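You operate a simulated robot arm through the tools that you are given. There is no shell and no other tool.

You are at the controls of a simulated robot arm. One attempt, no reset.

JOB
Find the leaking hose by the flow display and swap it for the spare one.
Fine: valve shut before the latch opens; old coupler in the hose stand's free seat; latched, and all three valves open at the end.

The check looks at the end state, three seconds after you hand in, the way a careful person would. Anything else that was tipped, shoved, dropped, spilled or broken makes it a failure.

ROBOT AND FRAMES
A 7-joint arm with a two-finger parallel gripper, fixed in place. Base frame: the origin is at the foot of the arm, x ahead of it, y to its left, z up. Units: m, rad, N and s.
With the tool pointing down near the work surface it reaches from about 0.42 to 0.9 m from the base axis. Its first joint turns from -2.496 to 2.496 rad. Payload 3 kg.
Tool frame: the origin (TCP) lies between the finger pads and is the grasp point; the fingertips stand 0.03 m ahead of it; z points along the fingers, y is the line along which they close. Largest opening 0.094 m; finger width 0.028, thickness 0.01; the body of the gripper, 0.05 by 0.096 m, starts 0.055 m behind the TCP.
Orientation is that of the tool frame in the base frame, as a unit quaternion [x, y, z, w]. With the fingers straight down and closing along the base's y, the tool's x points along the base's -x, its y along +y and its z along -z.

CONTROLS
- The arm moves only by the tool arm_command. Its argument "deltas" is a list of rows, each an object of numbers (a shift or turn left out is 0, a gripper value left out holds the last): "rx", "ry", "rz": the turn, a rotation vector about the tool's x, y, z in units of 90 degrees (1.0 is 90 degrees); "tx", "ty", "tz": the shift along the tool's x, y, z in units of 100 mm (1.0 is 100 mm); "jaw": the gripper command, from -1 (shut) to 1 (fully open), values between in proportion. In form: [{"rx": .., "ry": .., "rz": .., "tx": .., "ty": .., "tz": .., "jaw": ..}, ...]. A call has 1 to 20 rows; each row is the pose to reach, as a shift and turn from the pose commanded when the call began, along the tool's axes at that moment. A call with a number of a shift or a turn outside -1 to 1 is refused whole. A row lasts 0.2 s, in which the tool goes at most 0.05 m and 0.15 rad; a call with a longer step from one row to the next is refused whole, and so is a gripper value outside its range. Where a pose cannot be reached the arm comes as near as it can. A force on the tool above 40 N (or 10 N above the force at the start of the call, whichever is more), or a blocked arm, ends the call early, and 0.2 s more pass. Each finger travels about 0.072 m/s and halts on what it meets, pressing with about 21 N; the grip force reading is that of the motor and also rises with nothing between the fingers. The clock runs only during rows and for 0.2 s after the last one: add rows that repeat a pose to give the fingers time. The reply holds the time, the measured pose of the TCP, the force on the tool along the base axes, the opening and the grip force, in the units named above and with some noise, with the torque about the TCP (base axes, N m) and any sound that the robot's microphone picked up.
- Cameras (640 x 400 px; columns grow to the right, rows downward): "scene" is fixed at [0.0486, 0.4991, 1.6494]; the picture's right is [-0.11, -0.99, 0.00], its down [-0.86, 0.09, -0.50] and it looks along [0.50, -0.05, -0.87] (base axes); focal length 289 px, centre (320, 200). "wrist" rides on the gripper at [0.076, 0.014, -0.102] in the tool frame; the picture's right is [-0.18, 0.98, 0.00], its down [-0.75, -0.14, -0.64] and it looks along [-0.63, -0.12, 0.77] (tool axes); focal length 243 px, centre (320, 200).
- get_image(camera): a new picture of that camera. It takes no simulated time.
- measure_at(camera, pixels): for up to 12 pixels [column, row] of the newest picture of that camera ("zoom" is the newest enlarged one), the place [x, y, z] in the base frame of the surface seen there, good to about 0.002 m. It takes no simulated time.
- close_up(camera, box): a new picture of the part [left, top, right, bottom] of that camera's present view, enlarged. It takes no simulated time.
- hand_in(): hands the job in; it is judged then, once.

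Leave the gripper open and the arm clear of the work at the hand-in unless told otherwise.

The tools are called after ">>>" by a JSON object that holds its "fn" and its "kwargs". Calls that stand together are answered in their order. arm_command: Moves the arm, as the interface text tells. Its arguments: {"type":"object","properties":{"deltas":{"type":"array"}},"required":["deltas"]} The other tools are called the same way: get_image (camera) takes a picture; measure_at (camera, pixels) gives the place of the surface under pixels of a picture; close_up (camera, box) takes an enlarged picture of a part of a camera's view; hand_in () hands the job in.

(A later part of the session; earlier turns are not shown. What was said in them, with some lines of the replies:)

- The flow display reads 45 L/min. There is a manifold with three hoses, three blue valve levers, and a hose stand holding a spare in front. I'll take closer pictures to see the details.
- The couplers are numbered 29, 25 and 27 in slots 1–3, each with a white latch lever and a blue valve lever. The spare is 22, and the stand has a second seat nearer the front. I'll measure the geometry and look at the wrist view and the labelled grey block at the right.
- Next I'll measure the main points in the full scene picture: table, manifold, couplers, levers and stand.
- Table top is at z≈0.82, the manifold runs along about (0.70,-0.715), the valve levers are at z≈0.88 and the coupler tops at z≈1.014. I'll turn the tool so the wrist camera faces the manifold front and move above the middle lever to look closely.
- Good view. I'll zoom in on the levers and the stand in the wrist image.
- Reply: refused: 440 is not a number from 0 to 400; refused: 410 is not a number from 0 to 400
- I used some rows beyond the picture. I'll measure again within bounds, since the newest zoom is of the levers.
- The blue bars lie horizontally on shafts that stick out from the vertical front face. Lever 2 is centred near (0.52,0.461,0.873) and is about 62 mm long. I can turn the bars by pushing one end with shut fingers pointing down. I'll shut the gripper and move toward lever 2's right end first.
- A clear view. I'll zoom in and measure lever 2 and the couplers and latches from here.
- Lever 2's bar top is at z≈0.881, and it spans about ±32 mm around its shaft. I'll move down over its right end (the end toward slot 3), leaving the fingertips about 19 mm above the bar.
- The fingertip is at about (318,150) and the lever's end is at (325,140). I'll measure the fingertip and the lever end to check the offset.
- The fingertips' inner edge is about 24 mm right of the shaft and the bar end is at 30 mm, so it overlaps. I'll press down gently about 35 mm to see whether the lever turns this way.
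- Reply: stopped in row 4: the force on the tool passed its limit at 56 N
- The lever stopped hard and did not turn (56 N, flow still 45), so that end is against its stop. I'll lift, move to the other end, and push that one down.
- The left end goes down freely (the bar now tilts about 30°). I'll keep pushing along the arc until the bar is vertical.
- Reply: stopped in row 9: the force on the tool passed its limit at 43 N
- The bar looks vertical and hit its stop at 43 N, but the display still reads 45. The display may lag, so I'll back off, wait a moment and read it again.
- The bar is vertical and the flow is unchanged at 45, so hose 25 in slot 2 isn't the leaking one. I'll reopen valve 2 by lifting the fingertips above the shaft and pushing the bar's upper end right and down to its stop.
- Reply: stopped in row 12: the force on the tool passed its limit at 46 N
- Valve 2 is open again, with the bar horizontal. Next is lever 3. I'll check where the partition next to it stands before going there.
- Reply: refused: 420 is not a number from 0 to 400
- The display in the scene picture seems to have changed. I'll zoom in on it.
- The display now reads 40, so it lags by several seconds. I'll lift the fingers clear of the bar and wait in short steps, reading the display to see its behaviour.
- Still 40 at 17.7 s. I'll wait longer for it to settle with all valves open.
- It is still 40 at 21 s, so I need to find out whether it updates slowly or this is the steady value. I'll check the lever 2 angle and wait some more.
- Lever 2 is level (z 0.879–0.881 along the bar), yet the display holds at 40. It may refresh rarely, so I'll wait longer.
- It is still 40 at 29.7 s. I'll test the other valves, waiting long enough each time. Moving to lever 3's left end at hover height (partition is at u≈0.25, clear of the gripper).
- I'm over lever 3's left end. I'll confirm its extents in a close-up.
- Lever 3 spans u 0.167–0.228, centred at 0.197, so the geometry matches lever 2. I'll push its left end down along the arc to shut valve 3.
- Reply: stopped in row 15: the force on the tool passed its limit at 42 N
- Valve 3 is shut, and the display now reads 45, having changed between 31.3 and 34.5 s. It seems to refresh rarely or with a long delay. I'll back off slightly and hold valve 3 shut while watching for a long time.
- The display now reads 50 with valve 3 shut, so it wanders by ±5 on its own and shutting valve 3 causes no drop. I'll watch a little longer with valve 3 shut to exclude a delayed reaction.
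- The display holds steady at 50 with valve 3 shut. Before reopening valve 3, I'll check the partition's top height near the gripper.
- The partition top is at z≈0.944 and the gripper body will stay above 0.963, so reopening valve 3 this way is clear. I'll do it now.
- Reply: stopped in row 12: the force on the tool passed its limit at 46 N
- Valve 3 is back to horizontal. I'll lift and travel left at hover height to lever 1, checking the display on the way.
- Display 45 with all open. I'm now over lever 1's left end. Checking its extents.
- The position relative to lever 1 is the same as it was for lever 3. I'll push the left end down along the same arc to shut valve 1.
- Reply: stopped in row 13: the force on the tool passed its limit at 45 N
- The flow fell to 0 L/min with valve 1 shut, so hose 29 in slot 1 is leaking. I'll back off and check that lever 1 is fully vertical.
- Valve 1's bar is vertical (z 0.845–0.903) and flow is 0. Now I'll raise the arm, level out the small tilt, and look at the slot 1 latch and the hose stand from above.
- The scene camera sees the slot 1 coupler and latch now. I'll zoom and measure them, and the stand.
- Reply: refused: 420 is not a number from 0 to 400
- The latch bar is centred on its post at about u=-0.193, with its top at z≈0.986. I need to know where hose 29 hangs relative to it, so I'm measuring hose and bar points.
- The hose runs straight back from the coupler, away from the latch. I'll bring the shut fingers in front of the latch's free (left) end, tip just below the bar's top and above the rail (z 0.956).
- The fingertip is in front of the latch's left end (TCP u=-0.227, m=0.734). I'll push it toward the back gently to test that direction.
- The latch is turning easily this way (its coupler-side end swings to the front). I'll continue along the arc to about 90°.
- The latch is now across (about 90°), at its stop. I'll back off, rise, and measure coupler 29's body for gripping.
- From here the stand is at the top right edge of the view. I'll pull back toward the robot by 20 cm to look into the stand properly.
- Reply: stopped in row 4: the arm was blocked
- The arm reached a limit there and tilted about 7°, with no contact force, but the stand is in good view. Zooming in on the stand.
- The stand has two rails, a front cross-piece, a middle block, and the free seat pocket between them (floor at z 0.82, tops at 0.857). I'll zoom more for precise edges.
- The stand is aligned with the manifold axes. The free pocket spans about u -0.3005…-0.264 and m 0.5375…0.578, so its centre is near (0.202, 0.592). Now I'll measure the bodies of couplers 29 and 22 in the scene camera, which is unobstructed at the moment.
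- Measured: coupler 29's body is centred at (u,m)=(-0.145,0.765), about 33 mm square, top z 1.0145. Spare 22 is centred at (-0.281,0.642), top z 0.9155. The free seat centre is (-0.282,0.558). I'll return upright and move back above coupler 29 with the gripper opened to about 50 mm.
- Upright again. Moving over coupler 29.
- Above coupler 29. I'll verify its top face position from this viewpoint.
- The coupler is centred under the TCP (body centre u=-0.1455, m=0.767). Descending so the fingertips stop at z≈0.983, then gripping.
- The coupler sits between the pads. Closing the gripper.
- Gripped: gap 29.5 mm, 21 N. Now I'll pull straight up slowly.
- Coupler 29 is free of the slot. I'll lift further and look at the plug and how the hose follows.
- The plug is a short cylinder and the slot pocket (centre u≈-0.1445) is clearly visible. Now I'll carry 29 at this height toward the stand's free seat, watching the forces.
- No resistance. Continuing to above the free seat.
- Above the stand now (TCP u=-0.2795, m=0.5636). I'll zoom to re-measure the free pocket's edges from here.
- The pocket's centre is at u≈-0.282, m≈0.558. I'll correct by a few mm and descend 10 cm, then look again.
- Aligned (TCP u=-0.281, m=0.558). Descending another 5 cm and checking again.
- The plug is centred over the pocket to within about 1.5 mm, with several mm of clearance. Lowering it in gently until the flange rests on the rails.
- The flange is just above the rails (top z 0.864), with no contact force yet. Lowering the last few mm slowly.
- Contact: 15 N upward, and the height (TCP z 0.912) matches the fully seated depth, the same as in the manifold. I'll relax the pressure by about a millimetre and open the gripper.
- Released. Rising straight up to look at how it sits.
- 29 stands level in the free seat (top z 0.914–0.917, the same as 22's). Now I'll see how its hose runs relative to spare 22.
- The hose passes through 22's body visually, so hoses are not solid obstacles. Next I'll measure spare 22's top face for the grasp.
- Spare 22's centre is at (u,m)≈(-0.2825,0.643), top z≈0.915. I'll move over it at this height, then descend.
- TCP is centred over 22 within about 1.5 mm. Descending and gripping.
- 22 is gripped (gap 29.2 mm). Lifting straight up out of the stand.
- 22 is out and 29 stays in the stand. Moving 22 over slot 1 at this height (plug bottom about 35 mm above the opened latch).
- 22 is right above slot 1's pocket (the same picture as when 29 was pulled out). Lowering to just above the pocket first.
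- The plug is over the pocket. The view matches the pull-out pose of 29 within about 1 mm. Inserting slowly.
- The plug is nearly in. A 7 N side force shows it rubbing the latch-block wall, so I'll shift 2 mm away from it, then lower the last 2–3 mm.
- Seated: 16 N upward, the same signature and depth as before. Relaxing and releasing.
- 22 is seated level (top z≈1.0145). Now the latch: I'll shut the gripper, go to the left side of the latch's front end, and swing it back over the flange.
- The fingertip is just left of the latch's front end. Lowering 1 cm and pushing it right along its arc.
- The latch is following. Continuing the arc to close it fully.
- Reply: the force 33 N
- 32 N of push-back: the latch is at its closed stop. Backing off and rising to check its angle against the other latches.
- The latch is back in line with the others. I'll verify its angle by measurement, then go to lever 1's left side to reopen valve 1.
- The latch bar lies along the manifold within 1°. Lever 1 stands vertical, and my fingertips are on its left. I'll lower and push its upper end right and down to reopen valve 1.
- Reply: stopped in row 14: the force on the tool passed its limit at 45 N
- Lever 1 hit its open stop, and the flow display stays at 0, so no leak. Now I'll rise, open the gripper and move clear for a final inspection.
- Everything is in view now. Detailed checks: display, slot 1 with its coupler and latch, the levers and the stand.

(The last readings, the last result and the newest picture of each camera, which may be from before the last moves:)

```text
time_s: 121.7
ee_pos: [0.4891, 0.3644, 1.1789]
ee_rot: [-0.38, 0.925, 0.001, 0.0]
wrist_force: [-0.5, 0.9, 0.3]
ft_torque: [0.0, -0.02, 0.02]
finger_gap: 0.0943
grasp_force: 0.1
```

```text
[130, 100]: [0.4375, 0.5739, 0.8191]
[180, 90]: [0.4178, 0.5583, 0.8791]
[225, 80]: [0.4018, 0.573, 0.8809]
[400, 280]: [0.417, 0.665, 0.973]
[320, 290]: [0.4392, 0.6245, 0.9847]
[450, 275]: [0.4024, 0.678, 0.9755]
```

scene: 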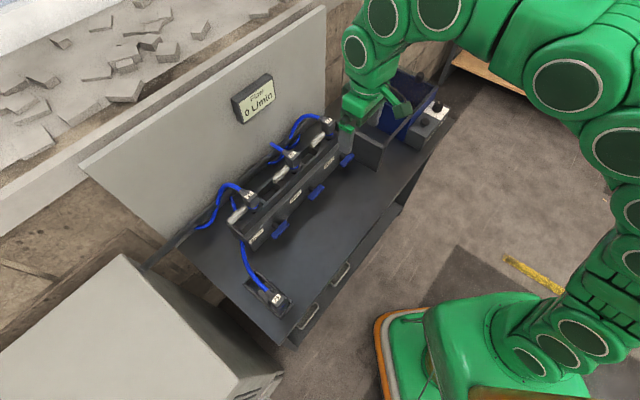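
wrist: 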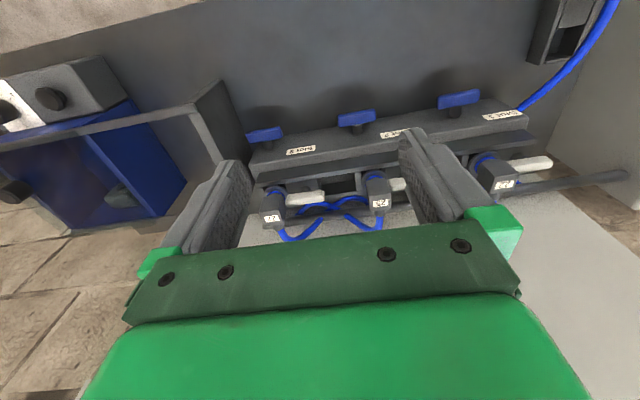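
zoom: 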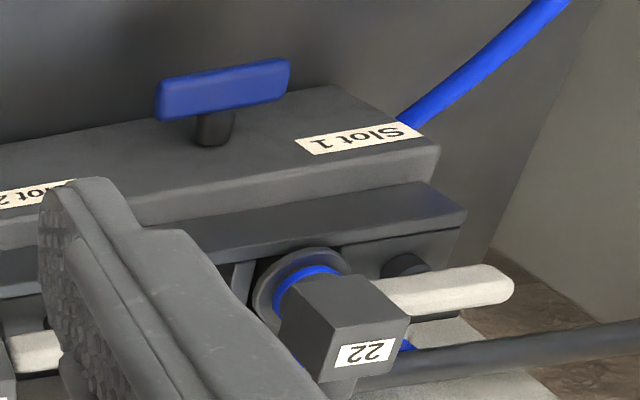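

All is as wanted: levers 1–3 horizontal, latch 1 closed, 22 seated level in slot 1, 29 standing in the stand's free seat, flow 0. I'll move the arm further away and up, then read the display once more.

>>> {"fn": "arm_command", "kwargs": {"deltas": [{"tx": 0.25, "ty": -0.1, "tz": -0.25, "jaw": 1}, {"tx": 0.5, "ty": -0.15, "tz": -0.5, "jaw": 1}, {"tx": 0.75, "ty": -0.2, "tz": -0.75, "jaw": 1}, {"tx": 1.0, "ty": -0.2, "tz": -1.0, "jaw": 1}, {"tx": 1.0, "ty": -0.2, "tz": -1.0, "jaw": 1}, {"tx": 1.0, "ty": -0.2, "tz": -1.0, "jaw": 1}, {"tx": 1.0, "ty": -0.2, "tz": -1.0, "jaw": 1}, {"tx": 1.0, "ty": -0.2, "tz": -1.0, "jaw": 1}, {"tx": 1.0, "ty": -0.2, "tz": -1.0, "jaw": 1}, {"tx": 1.0, "ty": -0.2, "tz": -1.0, "jaw": 1}, {"tx": 1.0, "ty": -0.2, "tz": -1.0, "jaw": 1}, {"tx": 1.0, "ty": -0.2, "tz": -1.0, "jaw": 1}]}}

>>> {"fn": "get_image", "kwargs": {"camera": "scene"}}

>>> {"fn": "close_up", "kwargs": {"camera": "scene", "box": [210, 60, 370, 160]}}

>>> {"fn": "close_up", "kwargs": {"camera": "scene", "box": [216, 178, 280, 218]}}

>>> {"fn": "measure_at", "kwargs": {"camera": "zoom", "pixels": [[300, 150], [260, 170], [335, 105], [400, 160], [335, 220], [230, 320], [300, 250], [150, 380]]}}

```text
time_s: 124.3
ee_pos: [0.4304, 0.2792, 1.2776]
ee_rot: [-0.38, 0.925, 0.001, 0.0]
wrist_force: [0.3, 0.1, 0.3]
ft_torque: [0.02, -0.02, 0.02]
finger_gap: 0.0939
grasp_force: 0.0
```

```text
taken
```

scene: 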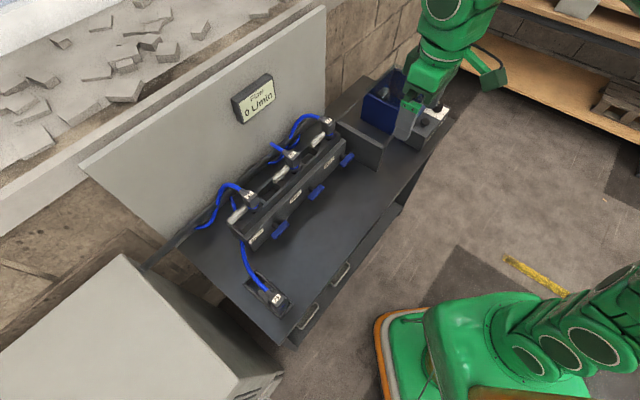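

```text
4.00 times, centred on (290, 110) of scene
```

zoom: 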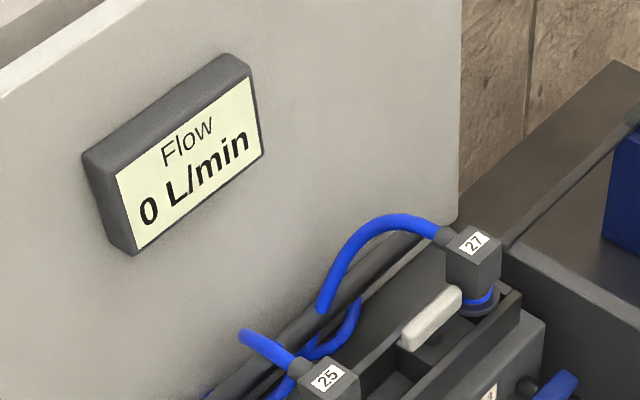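

```text
10.00 times, centred on (248, 198) of scene
```

zoom: 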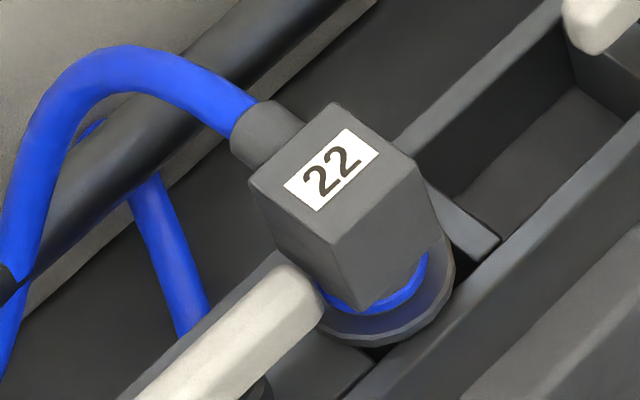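

```text
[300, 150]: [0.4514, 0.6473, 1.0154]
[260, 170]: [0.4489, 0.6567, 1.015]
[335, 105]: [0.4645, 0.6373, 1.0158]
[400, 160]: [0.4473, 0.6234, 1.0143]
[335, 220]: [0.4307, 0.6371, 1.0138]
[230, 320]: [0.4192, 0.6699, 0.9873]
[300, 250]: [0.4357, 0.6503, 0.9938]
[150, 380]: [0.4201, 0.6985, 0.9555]
```

Final state: flow is 0 L/min with all three valve levers at their open stops. Spare 22 is in slot 1 with its top at z≈1.015, the same as the original coupler, and its latch is closed. Coupler 29 is in the stand's free seat, the gripper is open and the arm is clear. Handing in.

>>> {"fn": "hand_in", "kwargs": {}}

```text
The job is handed in.
```

I found the leaking hose and replaced it with the spare. I've handed the job in, but no verdict has come back yet.

- **Leak:** It was hose 29 in slot 1. Shutting valve 1 took the flow display from 45 to 0 L/min. Shutting valve 2 or valve 3 caused no such drop; the display only wandered between 40 and 50 L/min.
- **Swap:** Valve 1 was shut before I opened the latch. Coupler 29 now stands level in the hose stand's free seat. Spare 22 is in slot 1 at the same height as the old coupler, with the latch closed against its stop.
- **End state:** All three valve levers are back at their open stops and the display reads 0 L/min. The gripper is open and the arm is clear of the work.

While testing, I first pushed lever 2 the wrong way against its stop, which peaked at 56 N. It did not move then, and it turned normally afterwards. While backing up to look at the stand, the arm also stopped once at a reach limit and tilted about 7°, without touching anything.
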